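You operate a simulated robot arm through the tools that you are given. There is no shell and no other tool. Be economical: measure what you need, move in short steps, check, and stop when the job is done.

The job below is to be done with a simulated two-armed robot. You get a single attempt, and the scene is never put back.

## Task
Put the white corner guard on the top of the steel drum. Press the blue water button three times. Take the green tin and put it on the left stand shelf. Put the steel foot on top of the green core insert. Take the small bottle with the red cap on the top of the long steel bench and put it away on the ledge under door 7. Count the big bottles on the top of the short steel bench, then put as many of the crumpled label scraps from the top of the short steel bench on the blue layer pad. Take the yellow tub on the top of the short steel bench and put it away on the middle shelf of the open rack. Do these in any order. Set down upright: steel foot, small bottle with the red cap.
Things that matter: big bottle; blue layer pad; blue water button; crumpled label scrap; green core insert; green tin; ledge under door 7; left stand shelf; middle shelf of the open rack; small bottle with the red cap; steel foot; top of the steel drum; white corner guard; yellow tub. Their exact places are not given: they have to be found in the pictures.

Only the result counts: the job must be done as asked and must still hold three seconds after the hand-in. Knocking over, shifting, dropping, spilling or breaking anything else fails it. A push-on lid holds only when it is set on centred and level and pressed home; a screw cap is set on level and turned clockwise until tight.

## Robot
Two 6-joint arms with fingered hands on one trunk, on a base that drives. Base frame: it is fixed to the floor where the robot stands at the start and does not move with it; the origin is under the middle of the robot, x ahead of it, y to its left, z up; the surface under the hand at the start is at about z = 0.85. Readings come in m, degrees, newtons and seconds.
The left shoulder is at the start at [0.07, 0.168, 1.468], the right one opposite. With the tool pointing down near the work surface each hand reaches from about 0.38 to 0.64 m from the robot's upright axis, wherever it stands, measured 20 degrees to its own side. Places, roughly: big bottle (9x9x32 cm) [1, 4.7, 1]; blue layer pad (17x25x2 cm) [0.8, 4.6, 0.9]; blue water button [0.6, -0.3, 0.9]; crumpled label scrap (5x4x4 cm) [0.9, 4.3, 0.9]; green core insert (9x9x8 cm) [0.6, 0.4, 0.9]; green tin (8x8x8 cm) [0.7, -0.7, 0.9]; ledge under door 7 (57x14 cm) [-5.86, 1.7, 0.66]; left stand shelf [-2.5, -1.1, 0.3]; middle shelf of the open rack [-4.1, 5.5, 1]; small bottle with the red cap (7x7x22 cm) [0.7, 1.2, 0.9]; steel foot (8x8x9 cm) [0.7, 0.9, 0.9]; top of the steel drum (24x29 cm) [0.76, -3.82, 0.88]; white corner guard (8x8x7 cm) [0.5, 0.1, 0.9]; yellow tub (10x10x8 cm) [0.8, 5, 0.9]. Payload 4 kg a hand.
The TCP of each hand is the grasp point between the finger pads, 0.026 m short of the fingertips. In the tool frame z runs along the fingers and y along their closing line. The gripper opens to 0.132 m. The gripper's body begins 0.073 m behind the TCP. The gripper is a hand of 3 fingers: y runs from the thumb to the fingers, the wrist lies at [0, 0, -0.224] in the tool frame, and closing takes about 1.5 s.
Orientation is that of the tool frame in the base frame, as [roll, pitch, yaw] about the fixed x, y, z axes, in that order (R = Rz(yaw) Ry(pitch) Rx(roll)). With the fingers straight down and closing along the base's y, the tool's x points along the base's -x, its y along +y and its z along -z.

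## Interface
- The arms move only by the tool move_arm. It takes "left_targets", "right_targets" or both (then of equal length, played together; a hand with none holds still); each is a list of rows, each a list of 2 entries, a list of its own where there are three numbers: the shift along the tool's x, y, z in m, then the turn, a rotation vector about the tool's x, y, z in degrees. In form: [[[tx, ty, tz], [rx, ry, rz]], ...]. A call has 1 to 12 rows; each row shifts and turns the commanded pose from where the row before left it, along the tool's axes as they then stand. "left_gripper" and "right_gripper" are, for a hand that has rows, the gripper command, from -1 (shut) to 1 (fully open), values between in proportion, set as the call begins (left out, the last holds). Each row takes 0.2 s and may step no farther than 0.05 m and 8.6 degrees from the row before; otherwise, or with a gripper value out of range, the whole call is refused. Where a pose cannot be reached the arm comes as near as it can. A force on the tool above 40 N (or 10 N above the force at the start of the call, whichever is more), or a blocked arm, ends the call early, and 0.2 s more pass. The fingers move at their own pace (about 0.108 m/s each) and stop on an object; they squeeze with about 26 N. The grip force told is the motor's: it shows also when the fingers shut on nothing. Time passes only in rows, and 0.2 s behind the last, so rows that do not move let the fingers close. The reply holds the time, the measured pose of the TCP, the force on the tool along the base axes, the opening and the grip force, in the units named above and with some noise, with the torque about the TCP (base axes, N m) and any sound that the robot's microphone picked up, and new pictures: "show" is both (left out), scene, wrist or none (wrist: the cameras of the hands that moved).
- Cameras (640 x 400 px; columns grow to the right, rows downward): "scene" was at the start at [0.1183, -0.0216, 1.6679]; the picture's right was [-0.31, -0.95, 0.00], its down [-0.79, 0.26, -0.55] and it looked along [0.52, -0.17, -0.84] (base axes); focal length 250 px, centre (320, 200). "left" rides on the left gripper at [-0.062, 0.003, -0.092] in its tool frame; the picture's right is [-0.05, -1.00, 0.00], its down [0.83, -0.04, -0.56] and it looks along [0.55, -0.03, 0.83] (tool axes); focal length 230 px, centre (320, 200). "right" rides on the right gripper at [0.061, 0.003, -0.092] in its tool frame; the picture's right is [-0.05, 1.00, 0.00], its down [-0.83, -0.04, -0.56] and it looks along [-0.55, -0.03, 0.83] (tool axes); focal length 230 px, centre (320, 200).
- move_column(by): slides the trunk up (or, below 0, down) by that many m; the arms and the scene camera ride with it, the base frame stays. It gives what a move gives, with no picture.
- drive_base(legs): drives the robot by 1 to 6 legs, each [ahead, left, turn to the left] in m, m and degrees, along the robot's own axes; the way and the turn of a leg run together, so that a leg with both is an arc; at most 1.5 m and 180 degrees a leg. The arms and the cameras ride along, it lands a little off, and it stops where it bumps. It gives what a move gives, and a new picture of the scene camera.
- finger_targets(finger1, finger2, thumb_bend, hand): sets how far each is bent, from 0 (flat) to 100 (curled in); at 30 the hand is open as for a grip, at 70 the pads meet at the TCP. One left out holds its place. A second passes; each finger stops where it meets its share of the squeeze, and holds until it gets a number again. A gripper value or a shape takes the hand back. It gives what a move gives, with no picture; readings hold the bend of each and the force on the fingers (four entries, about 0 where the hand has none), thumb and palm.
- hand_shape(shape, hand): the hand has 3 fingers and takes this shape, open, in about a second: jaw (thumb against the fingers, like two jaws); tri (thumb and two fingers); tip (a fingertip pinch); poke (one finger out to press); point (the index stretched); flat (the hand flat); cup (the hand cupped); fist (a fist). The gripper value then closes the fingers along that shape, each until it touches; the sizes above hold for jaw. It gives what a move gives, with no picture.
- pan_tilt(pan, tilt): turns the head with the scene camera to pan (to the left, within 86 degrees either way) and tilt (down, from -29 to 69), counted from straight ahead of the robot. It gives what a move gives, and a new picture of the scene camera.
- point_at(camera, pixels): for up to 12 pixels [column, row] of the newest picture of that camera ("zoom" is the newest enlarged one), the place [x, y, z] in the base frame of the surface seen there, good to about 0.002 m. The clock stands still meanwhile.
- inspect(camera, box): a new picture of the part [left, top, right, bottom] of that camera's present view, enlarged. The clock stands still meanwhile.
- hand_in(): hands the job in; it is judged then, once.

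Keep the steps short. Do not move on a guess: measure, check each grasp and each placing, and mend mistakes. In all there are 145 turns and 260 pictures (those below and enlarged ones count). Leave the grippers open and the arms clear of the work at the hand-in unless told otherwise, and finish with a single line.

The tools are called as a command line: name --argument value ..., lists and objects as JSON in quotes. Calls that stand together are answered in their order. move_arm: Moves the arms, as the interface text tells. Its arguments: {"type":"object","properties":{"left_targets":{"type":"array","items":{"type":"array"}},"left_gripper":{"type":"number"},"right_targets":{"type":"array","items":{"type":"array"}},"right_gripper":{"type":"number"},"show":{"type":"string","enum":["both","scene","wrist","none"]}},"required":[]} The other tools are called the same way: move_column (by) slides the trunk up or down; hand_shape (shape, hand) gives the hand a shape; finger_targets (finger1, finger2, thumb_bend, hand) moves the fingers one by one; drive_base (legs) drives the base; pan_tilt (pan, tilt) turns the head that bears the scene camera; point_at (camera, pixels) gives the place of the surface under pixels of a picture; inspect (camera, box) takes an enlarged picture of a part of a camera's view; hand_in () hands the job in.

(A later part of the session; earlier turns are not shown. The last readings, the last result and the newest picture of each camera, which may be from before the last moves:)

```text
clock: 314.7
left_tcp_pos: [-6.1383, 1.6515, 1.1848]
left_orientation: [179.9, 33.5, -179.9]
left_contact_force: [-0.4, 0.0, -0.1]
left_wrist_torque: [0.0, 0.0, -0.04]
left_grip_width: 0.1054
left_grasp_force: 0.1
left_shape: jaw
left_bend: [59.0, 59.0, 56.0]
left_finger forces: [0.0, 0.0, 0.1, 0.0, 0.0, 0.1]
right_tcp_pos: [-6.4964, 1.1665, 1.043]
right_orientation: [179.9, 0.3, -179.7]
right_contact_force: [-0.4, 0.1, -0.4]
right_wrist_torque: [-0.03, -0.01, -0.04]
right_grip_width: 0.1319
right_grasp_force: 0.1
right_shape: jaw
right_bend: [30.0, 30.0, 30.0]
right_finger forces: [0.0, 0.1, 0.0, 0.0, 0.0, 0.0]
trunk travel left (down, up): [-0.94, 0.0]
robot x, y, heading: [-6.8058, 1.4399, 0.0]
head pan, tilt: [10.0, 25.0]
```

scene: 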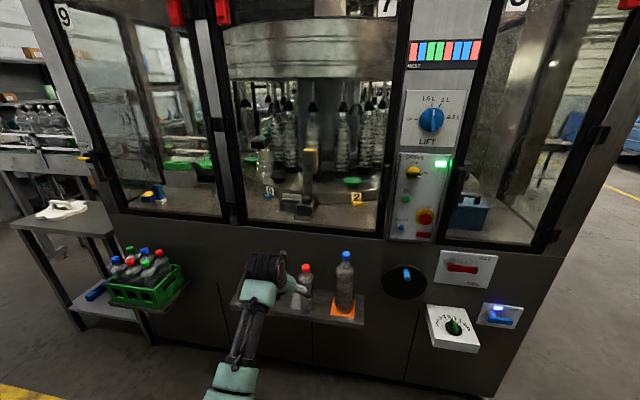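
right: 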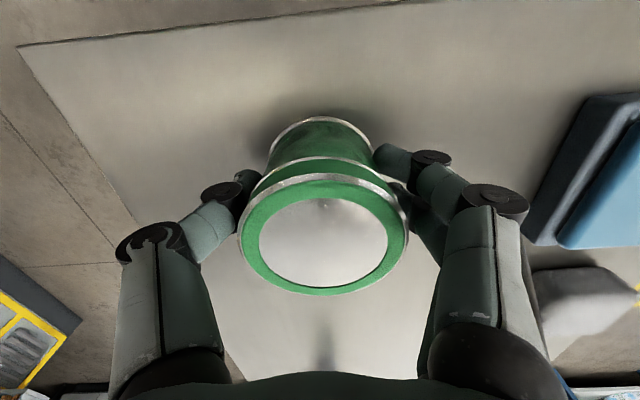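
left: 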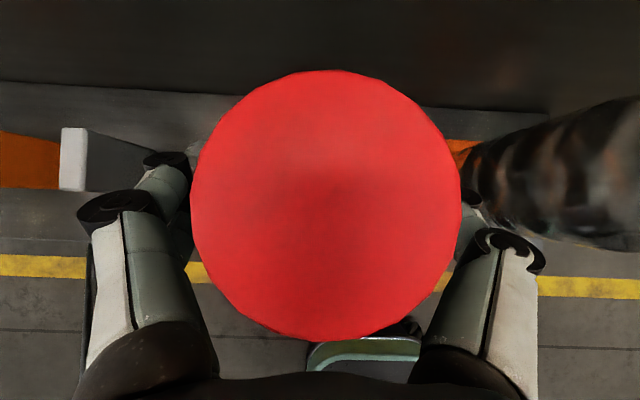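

The bottle is in place. Now I drive back around the machine the way I came.

drive_base --legs '[[0, -1.0, 0], [0, -1.0, 0], [1.4, 0, 0], [1.4, 0, 0], [0.85, -0.25, 0], [0, -1.1, 0]]'

drive_base --legs '[[1.3, 0, 0], [1.3, 0, 0], [0, 1.4, 0], [0, 1.4, 0]]'

pan_tilt --pan 75 --tilt 25

```text
clock: 347.4
left_tcp_pos: [-2.5372, -1.8272, 1.1857]
left_orientation: [-180.0, 33.6, 178.6]
left_contact_force: [0.4, 0.2, -0.1]
left_wrist_torque: [-0.01, -0.04, -0.04]
left_grip_width: 0.1053
left_grasp_force: 0.1
left_shape: jaw
left_bend: [59.0, 59.0, 56.0]
left_finger forces: [0.1, 0.0, 0.0, 0.0, 0.1, 0.0]
right_tcp_pos: [-2.9085, -2.3023, 1.0433]
right_orientation: [180.0, 0.3, 178.7]
right_contact_force: [-0.2, 0.8, 0.7]
right_wrist_torque: [0.02, 0.01, 0.0]
right_grip_width: 0.1321
right_grasp_force: 0.1
right_shape: jaw
right_bend: [30.0, 30.0, 30.0]
right_finger forces: [0.0, 0.1, 0.0, 0.0, 0.0, 0.1]
trunk travel left (down, up): [-0.94, 0.0]
robot x, y, heading: [-3.2062, -2.0197, -1.8]
head pan, tilt: [10.0, 25.0]
```

scene: 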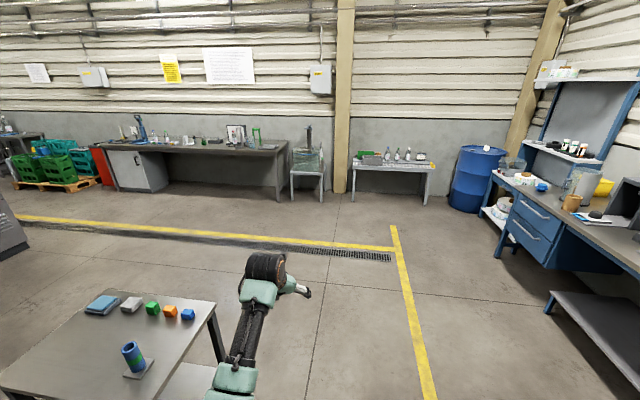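

```text
clock: 373.2
left_tcp_pos: [0.1785, 0.874, 1.1852]
left_orientation: [179.9, 33.5, 178.2]
left_contact_force: [-0.2, 0.3, 0.2]
left_wrist_torque: [-0.01, 0.01, -0.01]
left_grip_width: 0.1052
left_grasp_force: 0.0
left_shape: jaw
left_bend: [59.0, 59.0, 56.0]
left_finger forces: [0.0, 0.0, 0.0, 0.0, 0.0, 0.1]
right_tcp_pos: [-0.1953, 0.3992, 1.0435]
right_orientation: [180.0, 0.3, 178.5]
right_contact_force: [0.8, 0.7, 0.2]
right_wrist_torque: [-0.02, 0.01, -0.02]
right_grip_width: 0.1319
right_grasp_force: 0.1
right_shape: jaw
right_bend: [30.0, 30.0, 30.0]
right_finger forces: [0.0, 0.1, 0.1, 0.0, 0.0, 0.0]
trunk travel left (down, up): [-0.94, 0.0]
robot x, y, heading: [-0.4942, 0.6865, -1.6]
head pan, tilt: [10.0, 25.0]
```

scene: 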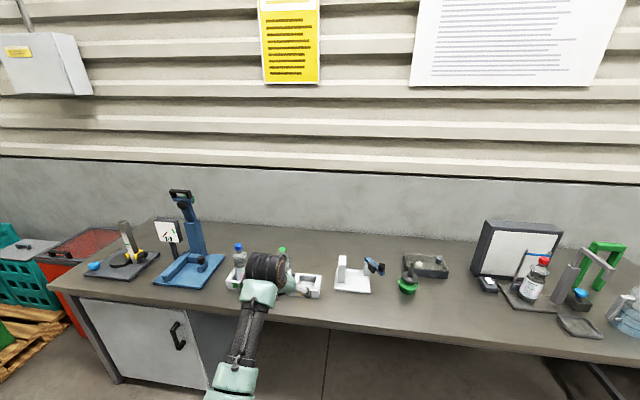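

```text
clock: 374.6
left_tcp_pos: [0.1775, 0.8744, 1.1845]
left_orientation: [179.9, 33.4, 178.2]
left_contact_force: [0.2, 0.2, -0.4]
left_wrist_torque: [-0.02, 0.03, -0.01]
left_grip_width: 0.1054
left_grasp_force: 0.2
left_shape: jaw
left_bend: [59.0, 59.0, 56.0]
left_finger forces: [0.0, 0.1, 0.0, 0.0, 0.0, 0.0]
right_tcp_pos: [-0.1956, 0.3999, 1.0442]
right_orientation: [179.9, 0.4, 178.4]
right_contact_force: [0.1, -0.2, 0.0]
right_wrist_torque: [0.04, 0.04, -0.02]
right_grip_width: 0.1318
right_grasp_force: 0.1
right_shape: jaw
right_bend: [30.0, 30.0, 30.0]
right_finger forces: [0.0, 0.0, 0.0, 0.0, 0.0, 0.0]
trunk travel left (down, up): [-0.94, 0.0]
robot x, y, heading: [-0.4972, 0.689, -1.7]
head pan, tilt: [75.0, 25.0]
```

scene: 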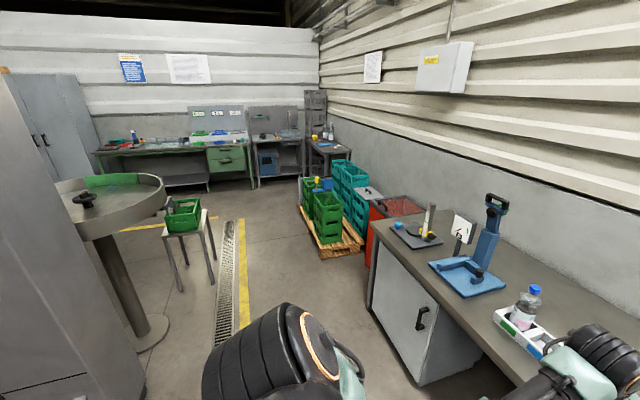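

point_at --camera "scene" --pixels '[[323, 258], [300, 208], [364, 240], [180, 285], [215, 265], [150, 330], [310, 150], [345, 150], [312, 175], [245, 180], [280, 185], [240, 250]]'

inspect --camera "scene" --box '[230, 80, 400, 280]'

```text
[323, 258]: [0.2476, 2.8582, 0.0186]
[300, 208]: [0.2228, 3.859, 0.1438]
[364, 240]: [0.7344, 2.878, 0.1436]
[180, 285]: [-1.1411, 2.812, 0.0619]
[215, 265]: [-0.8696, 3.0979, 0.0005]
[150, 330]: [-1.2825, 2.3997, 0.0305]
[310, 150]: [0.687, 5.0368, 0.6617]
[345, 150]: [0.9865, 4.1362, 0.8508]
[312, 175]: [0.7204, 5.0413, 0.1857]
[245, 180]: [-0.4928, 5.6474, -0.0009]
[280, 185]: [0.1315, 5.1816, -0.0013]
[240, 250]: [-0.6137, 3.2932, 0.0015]
```

```text
2.00 times, centred on (315, 180) of scene
```

zoom: 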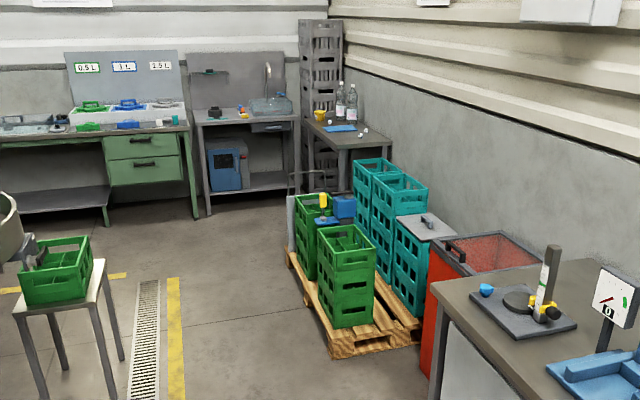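

Pallet occupies x 0.22–0.75, y 2.86–3.86, and the stool is at x<−0.85. I'll drive up the middle facing +y, then turn to the short bench.

drive_base --legs '[[0, 0, 91.7], [1.2, -0.15, 0], [1.2, 0, 0], [1.2, 0, 0], [0, 0, -90]]'

pan_tilt --pan 10 --tilt 35

```text
clock: 399.7
left_tcp_pos: [0.4477, 4.4302, 1.1859]
left_orientation: [179.8, 33.5, 176.0]
left_contact_force: [0.1, 0.3, -0.3]
left_wrist_torque: [0.0, 0.04, -0.01]
left_grip_width: 0.1054
left_grasp_force: 0.2
left_shape: jaw
left_bend: [59.0, 59.0, 56.0]
left_finger forces: [0.1, 0.0, 0.0, 0.0, 0.0, 0.1]
right_tcp_pos: [0.0557, 3.9717, 1.0435]
right_orientation: [179.8, 0.4, 176.1]
right_contact_force: [-0.4, -0.1, 0.1]
right_wrist_torque: [0.03, 0.01, -0.01]
right_grip_width: 0.132
right_grasp_force: 0.0
right_shape: jaw
right_bend: [30.0, 30.0, 30.0]
right_finger forces: [0.0, 0.0, 0.0, 0.0, 0.1, 0.0]
trunk travel left (down, up): [-0.94, 0.0]
robot x, y, heading: [-0.2322, 4.2684, -3.9]
head pan, tilt: [75.0, 25.0]
```

scene: 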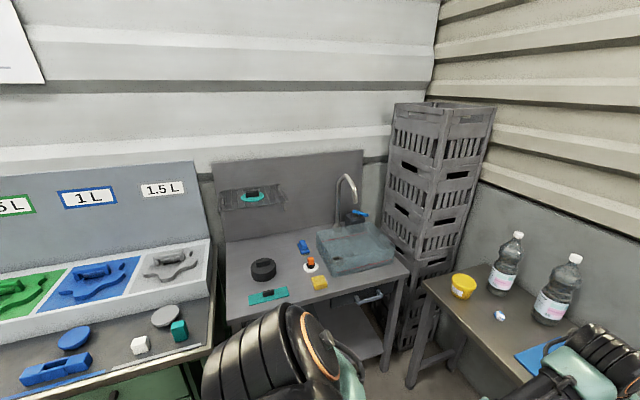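

```text
clock: 401.1
left_tcp_pos: [0.4475, 4.43, 1.1846]
left_orientation: [180.0, 33.5, 176.0]
left_contact_force: [0.2, 0.2, -0.2]
left_wrist_torque: [0.01, -0.02, 0.02]
left_grip_width: 0.1052
left_grasp_force: 0.0
left_shape: jaw
left_bend: [59.0, 59.0, 56.0]
left_finger forces: [0.0, 0.0, 0.1, 0.0, 0.0, 0.0]
right_tcp_pos: [0.056, 3.9715, 1.0428]
right_orientation: [179.9, 0.3, 176.1]
right_contact_force: [-0.7, -0.3, 1.0]
right_wrist_torque: [0.0, -0.03, 0.0]
right_grip_width: 0.1319
right_grasp_force: 0.1
right_shape: jaw
right_bend: [30.0, 30.0, 30.0]
right_finger forces: [0.0, 0.0, 0.0, 0.0, 0.1, 0.0]
trunk travel left (down, up): [-0.94, 0.0]
robot x, y, heading: [-0.2312, 4.2709, -4.0]
head pan, tilt: [10.0, 35.0]
```

scene: 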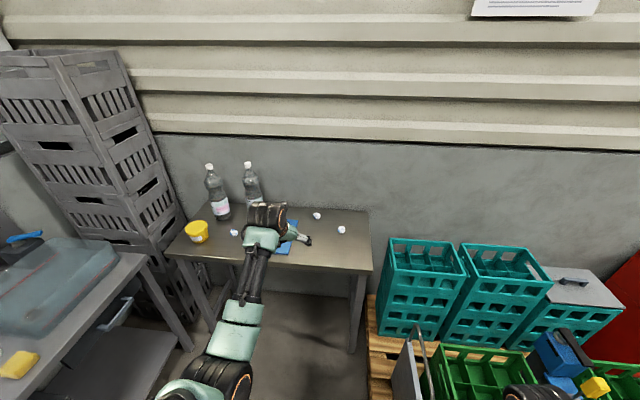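

inspect --camera "scene" --box '[160, 140, 390, 285]'

point_at --camera "zoom" --pixels '[[437, 208], [503, 248], [207, 253], [340, 290], [375, 250], [100, 250], [145, 195], [255, 170], [560, 330], [570, 200], [40, 310], [310, 305]]'

```text
2.76 times, centred on (275, 212) of scene
```

zoom: 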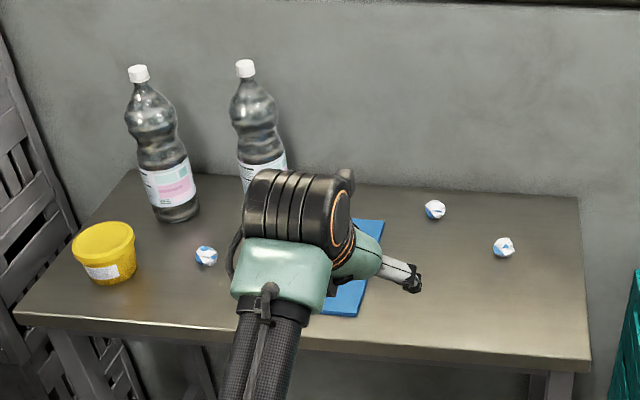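

```text
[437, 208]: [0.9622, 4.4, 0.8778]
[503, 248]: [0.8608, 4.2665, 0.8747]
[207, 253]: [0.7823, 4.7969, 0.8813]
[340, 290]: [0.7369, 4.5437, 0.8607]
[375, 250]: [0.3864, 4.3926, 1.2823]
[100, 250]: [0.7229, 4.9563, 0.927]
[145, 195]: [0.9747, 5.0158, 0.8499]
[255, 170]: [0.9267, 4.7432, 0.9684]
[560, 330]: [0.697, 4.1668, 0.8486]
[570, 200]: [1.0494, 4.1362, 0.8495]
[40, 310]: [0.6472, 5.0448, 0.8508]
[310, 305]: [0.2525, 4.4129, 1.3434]
```

I see two big bottles (a third could be hidden by the hand), three scraps, the pad and the tub. I'll approach a bit and set the left hand pointing straight down for a better view.

drive_base --legs '[[0.2, 0.2, 4]]'

move_arm --left_targets '[[[0, 0, 0], [0, 8.4, 0]], [[0, 0, 0], [0, 8.4, 0]], [[0, 0, 0], [0, 8.4, 0]], [[0, 0, 0], [0, 8.3, 0]], [[0, 0, 0], [0, 0, 0]]]' --left_gripper 1 --show "both"

```text
clock: 403.0
left_tcp_pos: [0.6386, 4.6666, 1.1861]
left_orientation: [179.9, 33.5, 179.9]
left_contact_force: [-0.1, 0.3, 0.5]
left_wrist_torque: [0.02, 0.0, -0.01]
left_grip_width: 0.1053
left_grasp_force: 0.0
left_shape: jaw
left_bend: [59.0, 59.0, 56.0]
left_finger forces: [0.0, 0.0, 0.1, 0.0, 0.0, 0.0]
right_tcp_pos: [0.2792, 4.1835, 1.0428]
right_orientation: [179.8, 0.4, -179.9]
right_contact_force: [0.0, 0.6, -0.1]
right_wrist_torque: [0.03, -0.02, -0.02]
right_grip_width: 0.1318
right_grasp_force: 0.1
right_shape: jaw
right_bend: [30.0, 30.0, 30.0]
right_finger forces: [0.0, 0.0, 0.1, 0.1, 0.0, 0.0]
trunk travel left (down, up): [-0.94, 0.0]
robot x, y, heading: [-0.0297, 4.4598, -0.1]
head pan, tilt: [10.0, 35.0]
```

scene: 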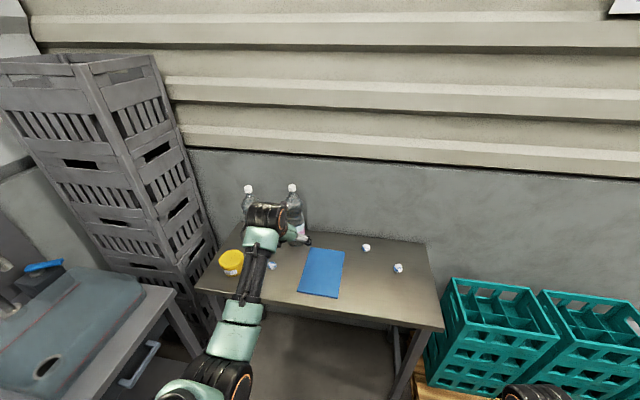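

```text
clock: 404.2
left_tcp_pos: [0.6399, 4.6683, 1.1859]
left_orientation: [179.9, -0.2, 180.0]
left_contact_force: [-1.0, -0.1, -0.6]
left_wrist_torque: [-0.02, 0.03, -0.03]
left_grip_width: 0.1319
left_grasp_force: 0.1
left_shape: jaw
left_bend: [30.0, 30.0, 30.0]
left_finger forces: [0.0, 0.0, 0.0, 0.0, 0.0, 0.0]
right_tcp_pos: [0.281, 4.1833, 1.0448]
right_orientation: [179.9, 0.3, -179.9]
right_contact_force: [0.5, -0.4, 0.1]
right_wrist_torque: [-0.02, 0.01, 0.0]
right_grip_width: 0.1321
right_grasp_force: 0.0
right_shape: jaw
right_bend: [30.0, 30.0, 30.0]
right_finger forces: [0.0, 0.0, 0.0, 0.0, 0.0, 0.0]
trunk travel left (down, up): [-0.94, 0.0]
robot x, y, heading: [-0.0255, 4.4591, 0.1]
head pan, tilt: [10.0, 35.0]
```

scene: 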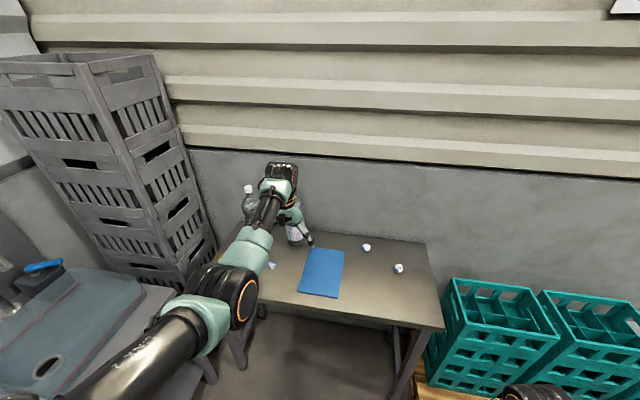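
left: 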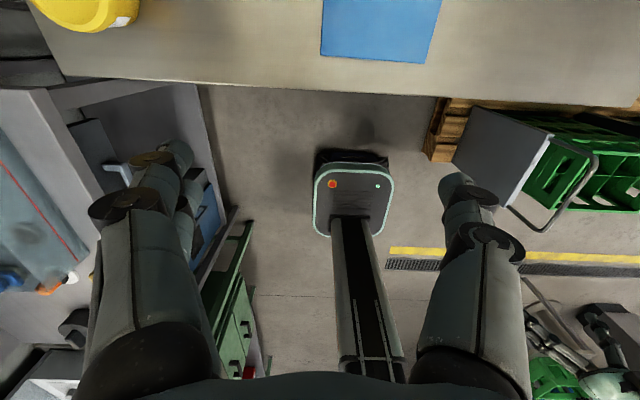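

point_at --camera "scene" --pixels '[[314, 251], [342, 253], [302, 289], [336, 296], [325, 272], [366, 248], [398, 268], [271, 266], [425, 245], [440, 325], [395, 272]]'

inspect --camera "scene" --box '[220, 160, 450, 330]'

```text
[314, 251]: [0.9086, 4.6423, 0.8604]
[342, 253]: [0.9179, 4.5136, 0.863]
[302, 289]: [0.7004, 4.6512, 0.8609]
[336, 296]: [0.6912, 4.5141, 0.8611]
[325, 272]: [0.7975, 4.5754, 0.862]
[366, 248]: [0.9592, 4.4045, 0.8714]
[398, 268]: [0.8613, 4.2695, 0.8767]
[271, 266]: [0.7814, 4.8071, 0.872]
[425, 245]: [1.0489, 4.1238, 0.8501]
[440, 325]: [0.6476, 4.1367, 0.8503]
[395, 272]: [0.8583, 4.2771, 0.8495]
```

```text
2.35 times, centred on (335, 245) of scene
```

zoom: 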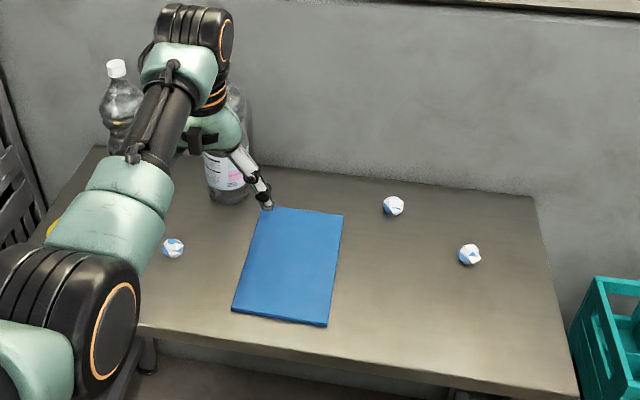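

The count is 2 big bottles. The pad spans x 0.69–0.92, y 4.51–4.66. I'll use the right hand for the two right-hand scraps: tuck the left arm, drive closer and bring the right hand over the first scrap at (0.863, 4.27).

move_arm --left_targets '[[[0.042, 0.012, 0.02], [0, 0, 0]], [[0.042, 0.012, 0.02], [0, 0, 0]], [[0.042, 0.012, 0.02], [0, 0, 0]], [[0.042, 0.012, 0.02], [0, 0, 0]], [[0.042, 0.012, 0.02], [0, 0, 0]], [[0.042, 0.012, 0.02], [0, 0, 0]], [[0.042, 0.012, 0.02], [0, 0, 0]], [[0.03, 0.012, 0], [0, 0, 0]]]' --right_targets '[[[-0.04, 0.005, 0], [0, 0, 0]], [[-0.04, 0.005, 0], [0, 0, 0]], [[-0.04, 0.005, 0], [0, 0, 0]], [[-0.04, 0.005, 0], [0, 0, 0]], [[-0.04, 0.005, 0], [0, 0, 0]], [[-0.04, 0.005, 0], [0, 0, 0]], [[0, 0, 0], [0, 0, 0]], [[0, 0, 0], [0, 0, 0]]]' --right_gripper 0.1 --show "none"

drive_base --legs '[[0.33, 0.03, 0]]'

inspect --camera "right" --box '[0, 0, 640, 400]'

```text
clock: 406.0
left_tcp_pos: [0.325, 4.7665, 1.0317]
left_orientation: [180.0, 0.1, 180.0]
left_contact_force: [-0.7, -0.3, -0.3]
left_wrist_torque: [-0.03, -0.03, 0.03]
left_grip_width: 0.1318
left_grasp_force: 0.0
left_shape: jaw
left_bend: [30.0, 30.0, 30.0]
left_finger forces: [0.1, 0.0, 0.1, 0.0, 0.1, 0.0]
left hand out of reach, approached as far as the arm can: row 2, 3, 4
right_tcp_pos: [0.5198, 4.2157, 1.0466]
right_orientation: [179.9, 0.4, -179.9]
right_contact_force: [0.0, 0.5, 0.0]
right_wrist_torque: [0.03, 0.01, 0.02]
right_grip_width: 0.0731
right_grasp_force: 0.1
right_shape: jaw
right_bend: [72.0, 72.0, 70.0]
right_finger forces: [0.0, 0.0, 0.1, 0.0, 0.0, 0.0]
trunk travel left (down, up): [-0.94, 0.0]
robot x, y, heading: [-0.0262, 4.4633, -0.0]
head pan, tilt: [10.0, 35.0]
```

```text
clock: 408.3
left_tcp_pos: [0.6593, 4.7966, 1.0313]
left_orientation: [180.0, 0.0, -179.8]
left_contact_force: [0.2, -0.2, 0.2]
left_wrist_torque: [0.0, 0.0, 0.04]
left_grip_width: 0.132
left_grasp_force: 0.1
left_shape: jaw
left_bend: [30.0, 30.0, 30.0]
left_finger forces: [0.0, 0.1, 0.1, 0.1, 0.0, 0.1]
right_tcp_pos: [0.8572, 4.2466, 1.0445]
right_orientation: [180.0, 0.5, -179.6]
right_contact_force: [0.3, 0.9, 0.5]
right_wrist_torque: [0.02, -0.02, -0.01]
right_grip_width: 0.0734
right_grasp_force: 0.0
right_shape: jaw
right_bend: [72.0, 72.0, 70.0]
right_finger forces: [0.0, 0.1, 0.0, 0.0, 0.1, 0.1]
trunk travel left (down, up): [-0.94, 0.0]
robot x, y, heading: [0.3081, 4.4909, 0.2]
head pan, tilt: [10.0, 35.0]
```

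scene: 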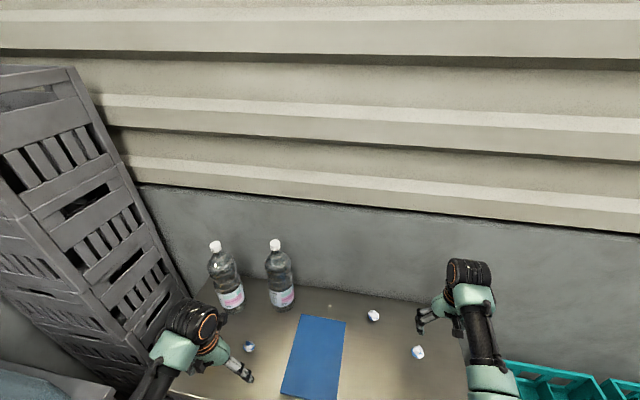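

```text
1.00 times, centred on (320, 200) of right (not enlarged: the box is as wide or as high as the picture)
```

zoom: 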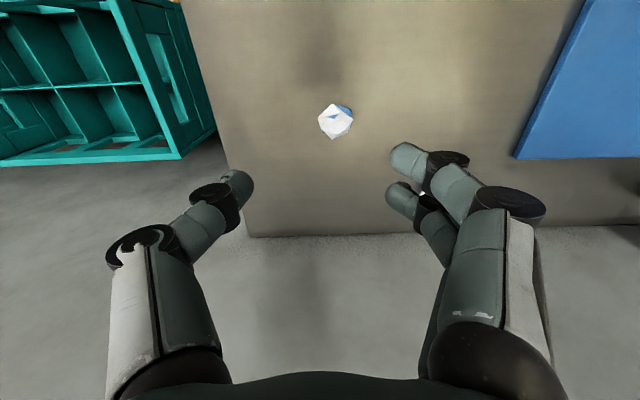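

The bench is clearly seen now: exactly two big bottles. I'll measure the scrap at (336,120).

point_at --camera "zoom" --pixels '[[336, 120], [322, 120], [350, 120], [336, 107], [333, 134]]'

```text
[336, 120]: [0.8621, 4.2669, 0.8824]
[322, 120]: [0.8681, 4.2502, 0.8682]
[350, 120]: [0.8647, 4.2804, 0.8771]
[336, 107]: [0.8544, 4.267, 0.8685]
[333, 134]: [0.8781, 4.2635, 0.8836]
```

move_arm --right_targets '[[[-0.009, 0.0195, 0], [0, 0, 0]], [[0, 0, 0.045], [0, 0, 0]], [[0, 0, 0.045], [0, 0, 0]], [[0, 0, 0.04], [0, 0, 0]], [[0, 0, 0], [0, 0, 0]]]' --right_gripper 0.1 --show "wrist"

```text
clock: 409.5
left_tcp_pos: [0.659, 4.798, 1.0309]
left_orientation: [180.0, 0.0, -179.8]
left_contact_force: [0.6, -0.2, 1.2]
left_wrist_torque: [0.0, 0.0, -0.03]
left_grip_width: 0.132
left_grasp_force: 0.0
left_shape: jaw
left_bend: [30.0, 30.0, 30.0]
left_finger forces: [0.0, 0.0, 0.0, 0.0, 0.0, 0.0]
right_tcp_pos: [0.867, 4.2687, 0.9158]
right_orientation: [179.8, 0.4, -179.7]
right_contact_force: [-0.4, 0.1, -0.1]
right_wrist_torque: [0.0, 0.0, 0.03]
right_grip_width: 0.0731
right_grasp_force: 0.0
right_shape: jaw
right_bend: [72.0, 72.0, 70.0]
right_finger forces: [0.0, 0.0, 0.1, 0.0, 0.0, 0.0]
trunk travel left (down, up): [-0.94, 0.0]
robot x, y, heading: [0.3067, 4.4911, 0.2]
head pan, tilt: [10.0, 35.0]
```

right: 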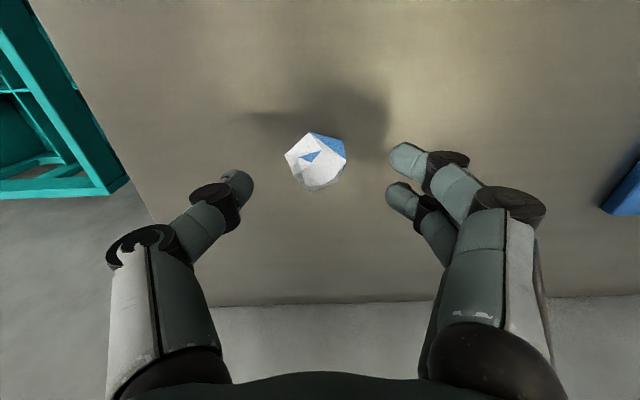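

move_arm --right_targets '[[[0, 0, 0.018], [0, 0, 0]], [[0, 0, 0.017], [0, 0, 0]]]' --right_gripper 0.1 --show "none"

move_arm --right_targets '[[[0, 0, 0], [0, 0, 0]], [[0, 0, 0], [0, 0, 0]], [[0, 0, 0], [0, 0, 0]], [[0, 0, 0], [0, 0, 0]], [[0, 0, 0], [0, 0, 0]]]' --right_gripper -1 --show "none"

move_arm --right_targets '[[[0, 0, -0.03], [0, 0, 0]], [[0, 0, -0.045], [0, 0, 0]], [[0, 0, -0.045], [0, 0, 0]], [[0, 0, -0.03], [0, 0, 0]]]' --show "wrist"

```text
clock: 410.1
left_tcp_pos: [0.6602, 4.7984, 1.0307]
left_orientation: [-180.0, -0.1, -179.8]
left_contact_force: [-0.2, -0.1, 0.1]
left_wrist_torque: [0.0, 0.0, 0.0]
left_grip_width: 0.1319
left_grasp_force: 0.0
left_shape: jaw
left_bend: [30.0, 30.0, 30.0]
left_finger forces: [0.0, 0.0, 0.0, 0.0, 0.0, 0.1]
right_tcp_pos: [0.8691, 4.2681, 0.8798]
right_orientation: [179.9, 0.3, -179.5]
right_contact_force: [-0.3, 0.3, 0.7]
right_wrist_torque: [0.01, 0.03, 0.01]
right_grip_width: 0.0734
right_grasp_force: 0.0
right_shape: jaw
right_bend: [72.0, 72.0, 70.0]
right_finger forces: [0.1, 0.1, 0.1, 0.1, 0.0, 0.0]
trunk travel left (down, up): [-0.94, 0.0]
robot x, y, heading: [0.3066, 4.4907, 0.1]
head pan, tilt: [10.0, 35.0]
```

```text
clock: 411.3
left_tcp_pos: [0.6598, 4.7987, 1.0306]
left_orientation: [-179.9, -0.2, -179.7]
left_contact_force: [0.8, 0.1, 1.1]
left_wrist_torque: [-0.01, -0.03, 0.0]
left_grip_width: 0.1318
left_grasp_force: 0.2
left_shape: jaw
left_bend: [30.0, 30.0, 30.0]
left_finger forces: [0.0, 0.0, 0.0, 0.0, 0.0, 0.0]
right_tcp_pos: [0.868, 4.268, 0.8807]
right_orientation: [179.9, 0.3, -179.7]
right_contact_force: [0.0, 0.3, -0.9]
right_wrist_torque: [0.02, -0.01, 0.05]
right_grip_width: 0.0412
right_grasp_force: 26.5
right_shape: jaw
right_bend: [74.0, 74.0, 70.0]
right_finger forces: [11.1, 10.8, 0.1, 0.0, 23.0, 0.1]
trunk travel left (down, up): [-0.94, 0.0]
robot x, y, heading: [0.3101, 4.4953, 0.4]
head pan, tilt: [10.0, 35.0]
```

```text
clock: 412.3
left_tcp_pos: [0.6613, 4.7973, 1.0307]
left_orientation: [-179.9, 0.0, -179.8]
left_contact_force: [-1.4, 0.0, 0.1]
left_wrist_torque: [0.01, 0.0, 0.01]
left_grip_width: 0.1316
left_grasp_force: 0.1
left_shape: jaw
left_bend: [30.0, 30.0, 30.0]
left_finger forces: [0.1, 0.0, 0.0, 0.0, 0.1, 0.0]
right_tcp_pos: [0.8659, 4.2686, 1.0298]
right_orientation: [180.0, 0.3, -179.6]
right_contact_force: [-0.8, 1.2, 0.4]
right_wrist_torque: [-0.03, -0.01, -0.02]
right_grip_width: 0.0409
right_grasp_force: 26.0
right_shape: jaw
right_bend: [74.0, 74.0, 70.0]
right_finger forces: [11.0, 10.6, 0.1, 0.0, 22.8, 0.1]
trunk travel left (down, up): [-0.94, 0.0]
robot x, y, heading: [0.3077, 4.493, 0.2]
head pan, tilt: [10.0, 35.0]
```

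right: 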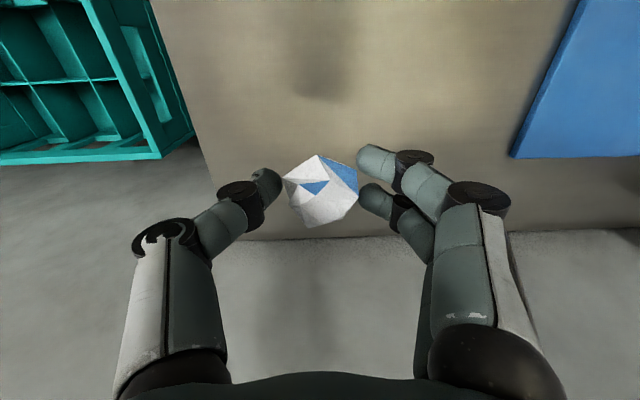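

Scrap gripped. I'll move the base left/back and the arm slightly left to come over the pad at about (0.76, 4.56).

drive_base --legs '[[-0.105, 0.2, 0]]'

move_arm --right_targets '[[[0, 0.045, 0], [0, 0, 0]], [[0, 0.045, 0], [0, 0, 0]], [[0, 0, 0.04], [0, 0, 0]], [[0, 0, 0.04], [0, 0, 0]], [[0, 0, 0.03], [0, 0, 0]]]' --show "wrist"

```text
clock: 414.0
left_tcp_pos: [0.5586, 4.9945, 1.0298]
left_orientation: [179.8, 0.0, -180.0]
left_contact_force: [0.5, -0.1, -0.5]
left_wrist_torque: [0.0, 0.0, 0.01]
left_grip_width: 0.132
left_grasp_force: 0.1
left_shape: jaw
left_bend: [30.0, 30.0, 30.0]
left_finger forces: [0.1, 0.0, 0.0, 0.0, 0.1, 0.0]
right_tcp_pos: [0.7613, 4.4639, 1.0264]
right_orientation: [179.8, 0.2, 180.0]
right_contact_force: [0.3, -0.2, -0.6]
right_wrist_torque: [-0.02, 0.01, -0.01]
right_grip_width: 0.0408
right_grasp_force: 26.6
right_shape: jaw
right_bend: [74.0, 74.0, 70.0]
right_finger forces: [11.0, 10.7, 0.0, 0.0, 22.7, 0.1]
trunk travel left (down, up): [-0.94, 0.0]
robot x, y, heading: [0.2044, 4.6936, -0.1]
head pan, tilt: [10.0, 35.0]
```

scene: 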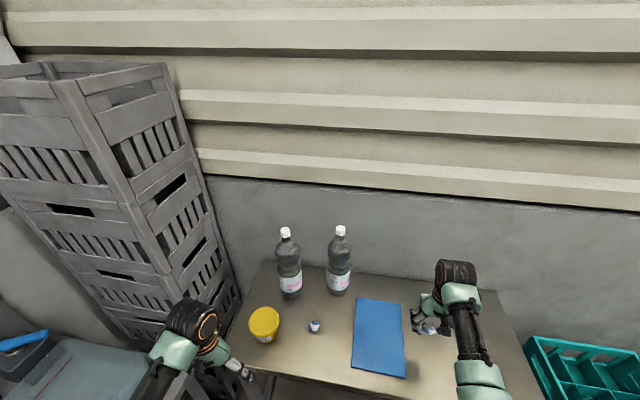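

```text
clock: 415.2
left_tcp_pos: [0.5589, 4.9972, 1.0298]
left_orientation: [180.0, -0.1, 179.8]
left_contact_force: [0.4, 0.1, 0.4]
left_wrist_torque: [0.02, 0.01, 0.0]
left_grip_width: 0.1321
left_grasp_force: 0.0
left_shape: jaw
left_bend: [30.0, 30.0, 30.0]
left_finger forces: [0.0, 0.0, 0.1, 0.0, 0.0, 0.1]
right_tcp_pos: [0.7621, 4.5603, 0.9176]
right_orientation: [-180.0, 0.3, 180.0]
right_contact_force: [0.1, 0.3, -1.1]
right_wrist_torque: [0.04, 0.03, 0.0]
right_grip_width: 0.0411
right_grasp_force: 26.7
right_shape: jaw
right_bend: [74.0, 74.0, 70.0]
right_finger forces: [11.1, 10.6, 0.0, 0.1, 22.3, 0.1]
trunk travel left (down, up): [-0.94, 0.0]
robot x, y, heading: [0.2075, 4.6945, 0.1]
head pan, tilt: [10.0, 35.0]
```

right: 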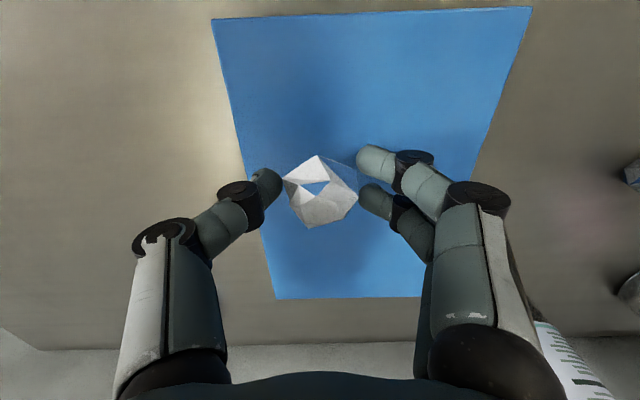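

Over the pad. I'll lower 2.3 cm, release, and lift.

move_arm --right_targets '[[[0, 0, 0.012], [0, 0, 0]], [[0, 0, 0.01], [0, 0, 0]], [[0, 0, 0], [0, 0, 0]]]' --show "none"

move_arm --right_targets '[[[0, 0, 0], [0, 0, 0]], [[0, 0, 0], [0, 0, 0]], [[0, 0, 0], [0, 0, 0]]]' --right_gripper 0.1 --show "none"

move_arm --right_targets '[[[0, 0, -0.04], [0, 0, 0]], [[0, 0, -0.045], [0, 0, 0]], [[0, 0, -0.04], [0, 0, 0]]]' --right_gripper 0.1 --show "wrist"

```text
clock: 416.0
left_tcp_pos: [0.5575, 4.9967, 1.0304]
left_orientation: [-180.0, 0.0, 179.9]
left_contact_force: [-0.7, -0.8, 0.0]
left_wrist_torque: [0.0, -0.01, -0.01]
left_grip_width: 0.1323
left_grasp_force: 0.0
left_shape: jaw
left_bend: [30.0, 30.0, 30.0]
left_finger forces: [0.0, 0.0, 0.0, 0.0, 0.0, 0.0]
right_tcp_pos: [0.7613, 4.5581, 0.8972]
right_orientation: [180.0, 0.3, 180.0]
right_contact_force: [0.4, -1.1, 0.9]
right_wrist_torque: [0.02, 0.02, 0.02]
right_grip_width: 0.0408
right_grasp_force: 26.2
right_shape: jaw
right_bend: [74.0, 74.0, 70.0]
right_finger forces: [11.0, 10.6, 0.0, 0.0, 22.2, 0.0]
trunk travel left (down, up): [-0.94, 0.0]
robot x, y, heading: [0.2007, 4.6982, -0.2]
head pan, tilt: [10.0, 35.0]
```

```text
clock: 416.8
left_tcp_pos: [0.5565, 4.9983, 1.0304]
left_orientation: [-180.0, -0.1, 179.9]
left_contact_force: [0.4, 0.2, 0.0]
left_wrist_torque: [-0.04, -0.03, 0.0]
left_grip_width: 0.1321
left_grasp_force: 0.1
left_shape: jaw
left_bend: [30.0, 30.0, 30.0]
left_finger forces: [0.0, 0.0, 0.1, 0.0, 0.0, 0.0]
right_tcp_pos: [0.7609, 4.5587, 0.897]
right_orientation: [179.8, 0.3, 180.0]
right_contact_force: [0.1, 0.2, 0.1]
right_wrist_torque: [0.01, 0.04, 0.02]
right_grip_width: 0.0717
right_grasp_force: 0.1
right_shape: jaw
right_bend: [72.0, 72.0, 70.0]
right_finger forces: [0.0, 0.0, 0.1, 0.0, 0.0, 0.0]
trunk travel left (down, up): [-0.94, 0.0]
robot x, y, heading: [0.2003, 4.6931, -0.1]
head pan, tilt: [10.0, 35.0]
```

```text
clock: 417.6
left_tcp_pos: [0.5575, 4.9956, 1.0295]
left_orientation: [180.0, 0.0, 180.0]
left_contact_force: [-0.2, 0.2, -1.1]
left_wrist_torque: [0.0, -0.02, -0.03]
left_grip_width: 0.1318
left_grasp_force: 0.0
left_shape: jaw
left_bend: [30.0, 30.0, 30.0]
left_finger forces: [0.1, 0.0, 0.0, 0.0, 0.0, 0.0]
right_tcp_pos: [0.7608, 4.5574, 1.0218]
right_orientation: [-179.9, 0.3, -180.0]
right_contact_force: [-0.8, -0.2, 0.7]
right_wrist_torque: [0.02, -0.03, -0.01]
right_grip_width: 0.0724
right_grasp_force: 0.1
right_shape: jaw
right_bend: [72.0, 72.0, 70.0]
right_finger forces: [0.0, 0.0, 0.0, 0.1, 0.0, 0.1]
trunk travel left (down, up): [-0.94, 0.0]
robot x, y, heading: [0.2038, 4.6943, -0.0]
head pan, tilt: [10.0, 35.0]
```

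right: 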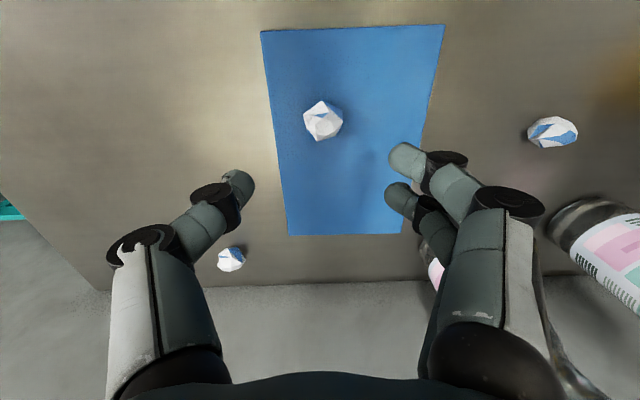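

The first scrap is on the pad. Next is the second scrap at about (0.963, 4.403).

drive_base --legs '[[0.125, -0.155, 0]]'

move_arm --right_targets '[[[-0.035, 0, 0], [0, 0, 0]], [[-0.035, 0, 0], [0, 0, 0]], [[0, 0, 0], [0, 0, 0]]]' --right_gripper 0.1 --show "wrist"

```text
clock: 419.2
left_tcp_pos: [0.6776, 4.8466, 1.0299]
left_orientation: [-179.9, 0.1, -180.0]
left_contact_force: [-0.6, 0.7, 0.0]
left_wrist_torque: [-0.02, -0.04, 0.02]
left_grip_width: 0.1318
left_grasp_force: 0.0
left_shape: jaw
left_bend: [30.0, 30.0, 30.0]
left_finger forces: [0.0, 0.1, 0.1, 0.0, 0.1, 0.0]
right_tcp_pos: [0.8829, 4.4072, 1.0225]
right_orientation: [-179.8, 0.5, -179.7]
right_contact_force: [0.2, 0.2, 0.0]
right_wrist_torque: [-0.02, -0.01, 0.0]
right_grip_width: 0.0721
right_grasp_force: 0.0
right_shape: jaw
right_bend: [72.0, 72.0, 70.0]
right_finger forces: [0.1, 0.1, 0.0, 0.0, 0.0, 0.1]
trunk travel left (down, up): [-0.94, 0.0]
robot x, y, heading: [0.3285, 4.5392, 0.2]
head pan, tilt: [10.0, 35.0]
```

scene: 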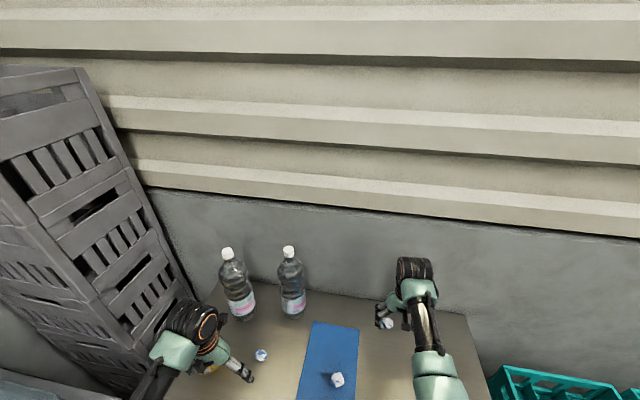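

```text
clock: 420.0
left_tcp_pos: [0.68, 4.8435, 1.0309]
left_orientation: [179.9, 0.0, -179.8]
left_contact_force: [-0.1, 0.1, -1.1]
left_wrist_torque: [-0.01, 0.01, -0.02]
left_grip_width: 0.132
left_grasp_force: 0.0
left_shape: jaw
left_bend: [30.0, 30.0, 30.0]
left_finger forces: [0.0, 0.0, 0.0, 0.0, 0.0, 0.0]
right_tcp_pos: [0.9564, 4.4036, 1.0222]
right_orientation: [179.9, 0.4, -179.9]
right_contact_force: [0.3, 0.6, 0.5]
right_wrist_torque: [0.02, -0.02, 0.0]
right_grip_width: 0.0722
right_grasp_force: 0.1
right_shape: jaw
right_bend: [72.0, 72.0, 70.0]
right_finger forces: [0.1, 0.0, 0.1, 0.0, 0.0, 0.1]
trunk travel left (down, up): [-0.94, 0.0]
robot x, y, heading: [0.3258, 4.542, -0.2]
head pan, tilt: [10.0, 35.0]
```

right: 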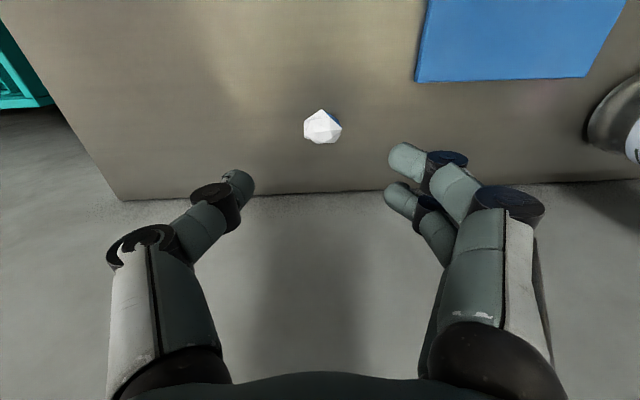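

point_at --camera "right" --pixels '[[322, 127], [306, 127], [339, 127], [322, 112], [322, 141]]'

```text
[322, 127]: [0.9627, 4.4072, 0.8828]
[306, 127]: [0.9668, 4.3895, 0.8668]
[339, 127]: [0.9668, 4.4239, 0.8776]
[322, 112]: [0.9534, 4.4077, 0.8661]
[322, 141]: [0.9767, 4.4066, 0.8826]
```

move_arm --right_targets '[[[-0.009, 0.003, 0.03], [0, 0, 0]], [[0, 0, 0.04], [0, 0, 0]], [[0, 0, 0.04], [0, 0, 0]], [[0, 0, 0], [0, 0, 0]]]' --right_gripper 0.1 --show "wrist"

```text
clock: 421.0
left_tcp_pos: [0.6801, 4.8458, 1.0312]
left_orientation: [-180.0, -0.1, -179.9]
left_contact_force: [-0.4, -0.4, -0.9]
left_wrist_torque: [0.0, 0.0, -0.01]
left_grip_width: 0.1319
left_grasp_force: 0.1
left_shape: jaw
left_bend: [30.0, 30.0, 30.0]
left_finger forces: [0.1, 0.0, 0.0, 0.0, 0.0, 0.0]
right_tcp_pos: [0.941, 4.4002, 0.9448]
right_orientation: [179.8, 0.3, -179.7]
right_contact_force: [0.3, -0.3, -0.7]
right_wrist_torque: [0.01, -0.01, 0.01]
right_grip_width: 0.072
right_grasp_force: 0.1
right_shape: jaw
right_bend: [72.0, 72.0, 70.0]
right_finger forces: [0.0, 0.1, 0.0, 0.1, 0.0, 0.0]
right hand out of reach, approached as far as the arm can: row 2, 3
trunk travel left (down, up): [-0.94, 0.0]
robot x, y, heading: [0.3253, 4.538, -0.1]
head pan, tilt: [10.0, 35.0]
```

right: 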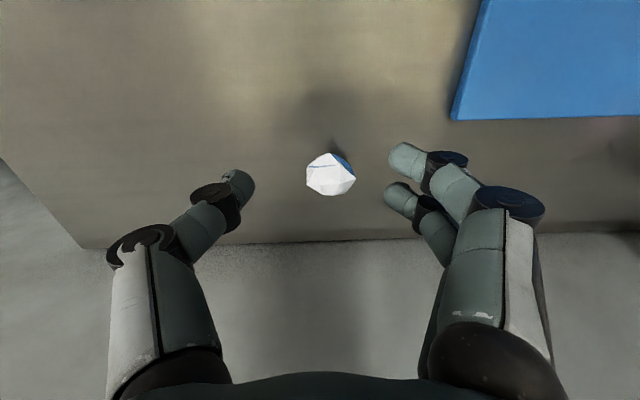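

The arm is at its reach limit. I'll tilt the hand 20° forward, which brings the wrist back.

move_arm --right_targets '[[[0, 0, 0], [0, -6.7, 0]], [[0, 0, 0], [0, -6.7, 0]], [[0, 0, 0], [0, -6.7, 0]], [[0, 0, 0], [0, 0, 0]]]' --right_gripper 0.1 --show "wrist"

point_at --camera "right" --pixels '[[327, 180], [327, 200], [327, 220]]'

```text
clock: 422.0
left_tcp_pos: [0.6806, 4.8449, 1.0297]
left_orientation: [-180.0, -0.2, -179.8]
left_contact_force: [0.5, -0.6, 0.2]
left_wrist_torque: [0.01, 0.01, 0.01]
left_grip_width: 0.1319
left_grasp_force: 0.0
left_shape: jaw
left_bend: [30.0, 30.0, 30.0]
left_finger forces: [0.0, 0.0, 0.0, 0.0, 0.0, 0.0]
right_tcp_pos: [0.94, 4.3981, 0.9459]
right_orientation: [179.9, 20.6, -179.8]
right_contact_force: [0.8, 0.0, 0.1]
right_wrist_torque: [0.01, -0.02, 0.01]
right_grip_width: 0.0721
right_grasp_force: 0.0
right_shape: jaw
right_bend: [72.0, 72.0, 70.0]
right_finger forces: [0.0, 0.0, 0.0, 0.0, 0.0, 0.1]
trunk travel left (down, up): [-0.94, 0.0]
robot x, y, heading: [0.3256, 4.5401, 0.1]
head pan, tilt: [10.0, 35.0]
```

right: 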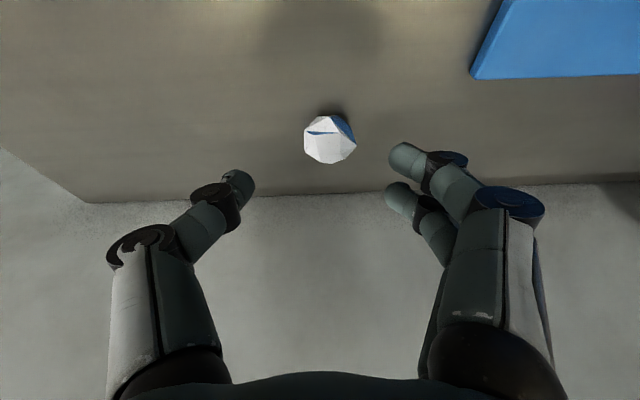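

```text
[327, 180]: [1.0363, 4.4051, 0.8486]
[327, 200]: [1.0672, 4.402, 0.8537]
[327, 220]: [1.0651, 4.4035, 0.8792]
```

Moving along the tool axis by 7.2 cm reaches the scrap. Then I'll close.

move_arm --right_targets '[[[0, 0.004, 0.03], [0, 0, 0]], [[0, 0.004, 0.03], [0, 0, 0]], [[0, 0, 0.009], [0, 0, 0]], [[0, 0, 0], [0, 0, 0]]]' --right_gripper 0.1 --show "wrist"

move_arm --right_targets '[[[0, 0, 0], [0, 0, 0]], [[0, 0, 0], [0, 0, 0]], [[0, 0, 0], [0, 0, 0]], [[0, 0, 0], [0, 0, 0]], [[0, 0, 0], [0, 0, 0]]]' --right_gripper -1 --show "wrist"

```text
clock: 423.0
left_tcp_pos: [0.6804, 4.8444, 1.0308]
left_orientation: [-179.9, -0.1, -179.9]
left_contact_force: [-0.5, -0.6, -0.7]
left_wrist_torque: [0.01, 0.0, 0.01]
left_grip_width: 0.1321
left_grasp_force: 0.0
left_shape: jaw
left_bend: [30.0, 30.0, 30.0]
left_finger forces: [0.1, 0.1, 0.0, 0.0, 0.0, 0.1]
right_tcp_pos: [0.9597, 4.406, 0.883]
right_orientation: [179.9, 20.5, -179.8]
right_contact_force: [0.2, -0.3, 0.9]
right_wrist_torque: [-0.02, 0.04, 0.0]
right_grip_width: 0.0724
right_grasp_force: 0.1
right_shape: jaw
right_bend: [72.0, 72.0, 70.0]
right_finger forces: [0.1, 0.0, 0.1, 0.1, 0.0, 0.1]
right hand out of reach, approached as far as the arm can: row 3
trunk travel left (down, up): [-0.94, 0.0]
robot x, y, heading: [0.3285, 4.541, 0.1]
head pan, tilt: [10.0, 35.0]
```

right: 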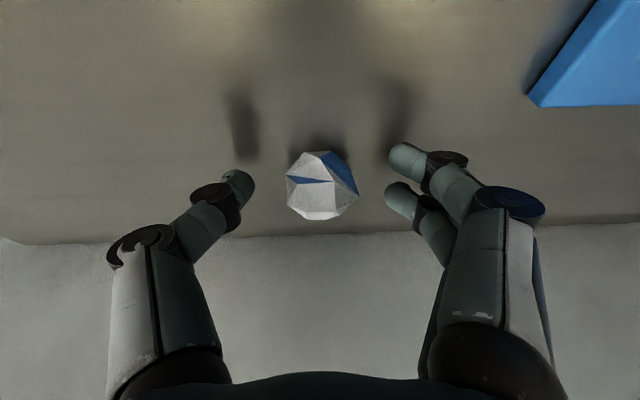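

```text
clock: 424.2
left_tcp_pos: [0.6802, 4.8452, 1.0309]
left_orientation: [180.0, 0.0, -179.8]
left_contact_force: [-0.6, 0.2, -0.3]
left_wrist_torque: [-0.02, -0.01, -0.01]
left_grip_width: 0.1318
left_grasp_force: 0.0
left_shape: jaw
left_bend: [30.0, 30.0, 30.0]
left_finger forces: [0.0, 0.0, 0.0, 0.1, 0.0, 0.1]
right_tcp_pos: [0.9591, 4.4066, 0.8841]
right_orientation: [179.9, 20.5, -179.8]
right_contact_force: [0.2, -0.4, 2.2]
right_wrist_torque: [-0.05, -0.04, -0.01]
right_grip_width: 0.0398
right_grasp_force: 26.1
right_shape: jaw
right_bend: [74.0, 74.0, 70.0]
right_finger forces: [11.5, 11.9, 0.0, 0.0, 22.5, 0.0]
trunk travel left (down, up): [-0.94, 0.0]
robot x, y, heading: [0.3253, 4.5382, 0.0]
head pan, tilt: [10.0, 35.0]
```

right: 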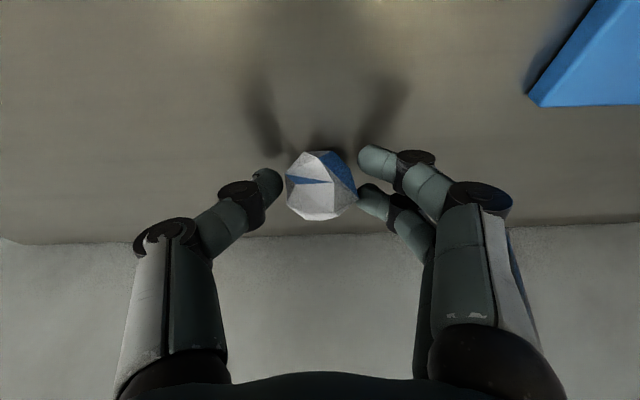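

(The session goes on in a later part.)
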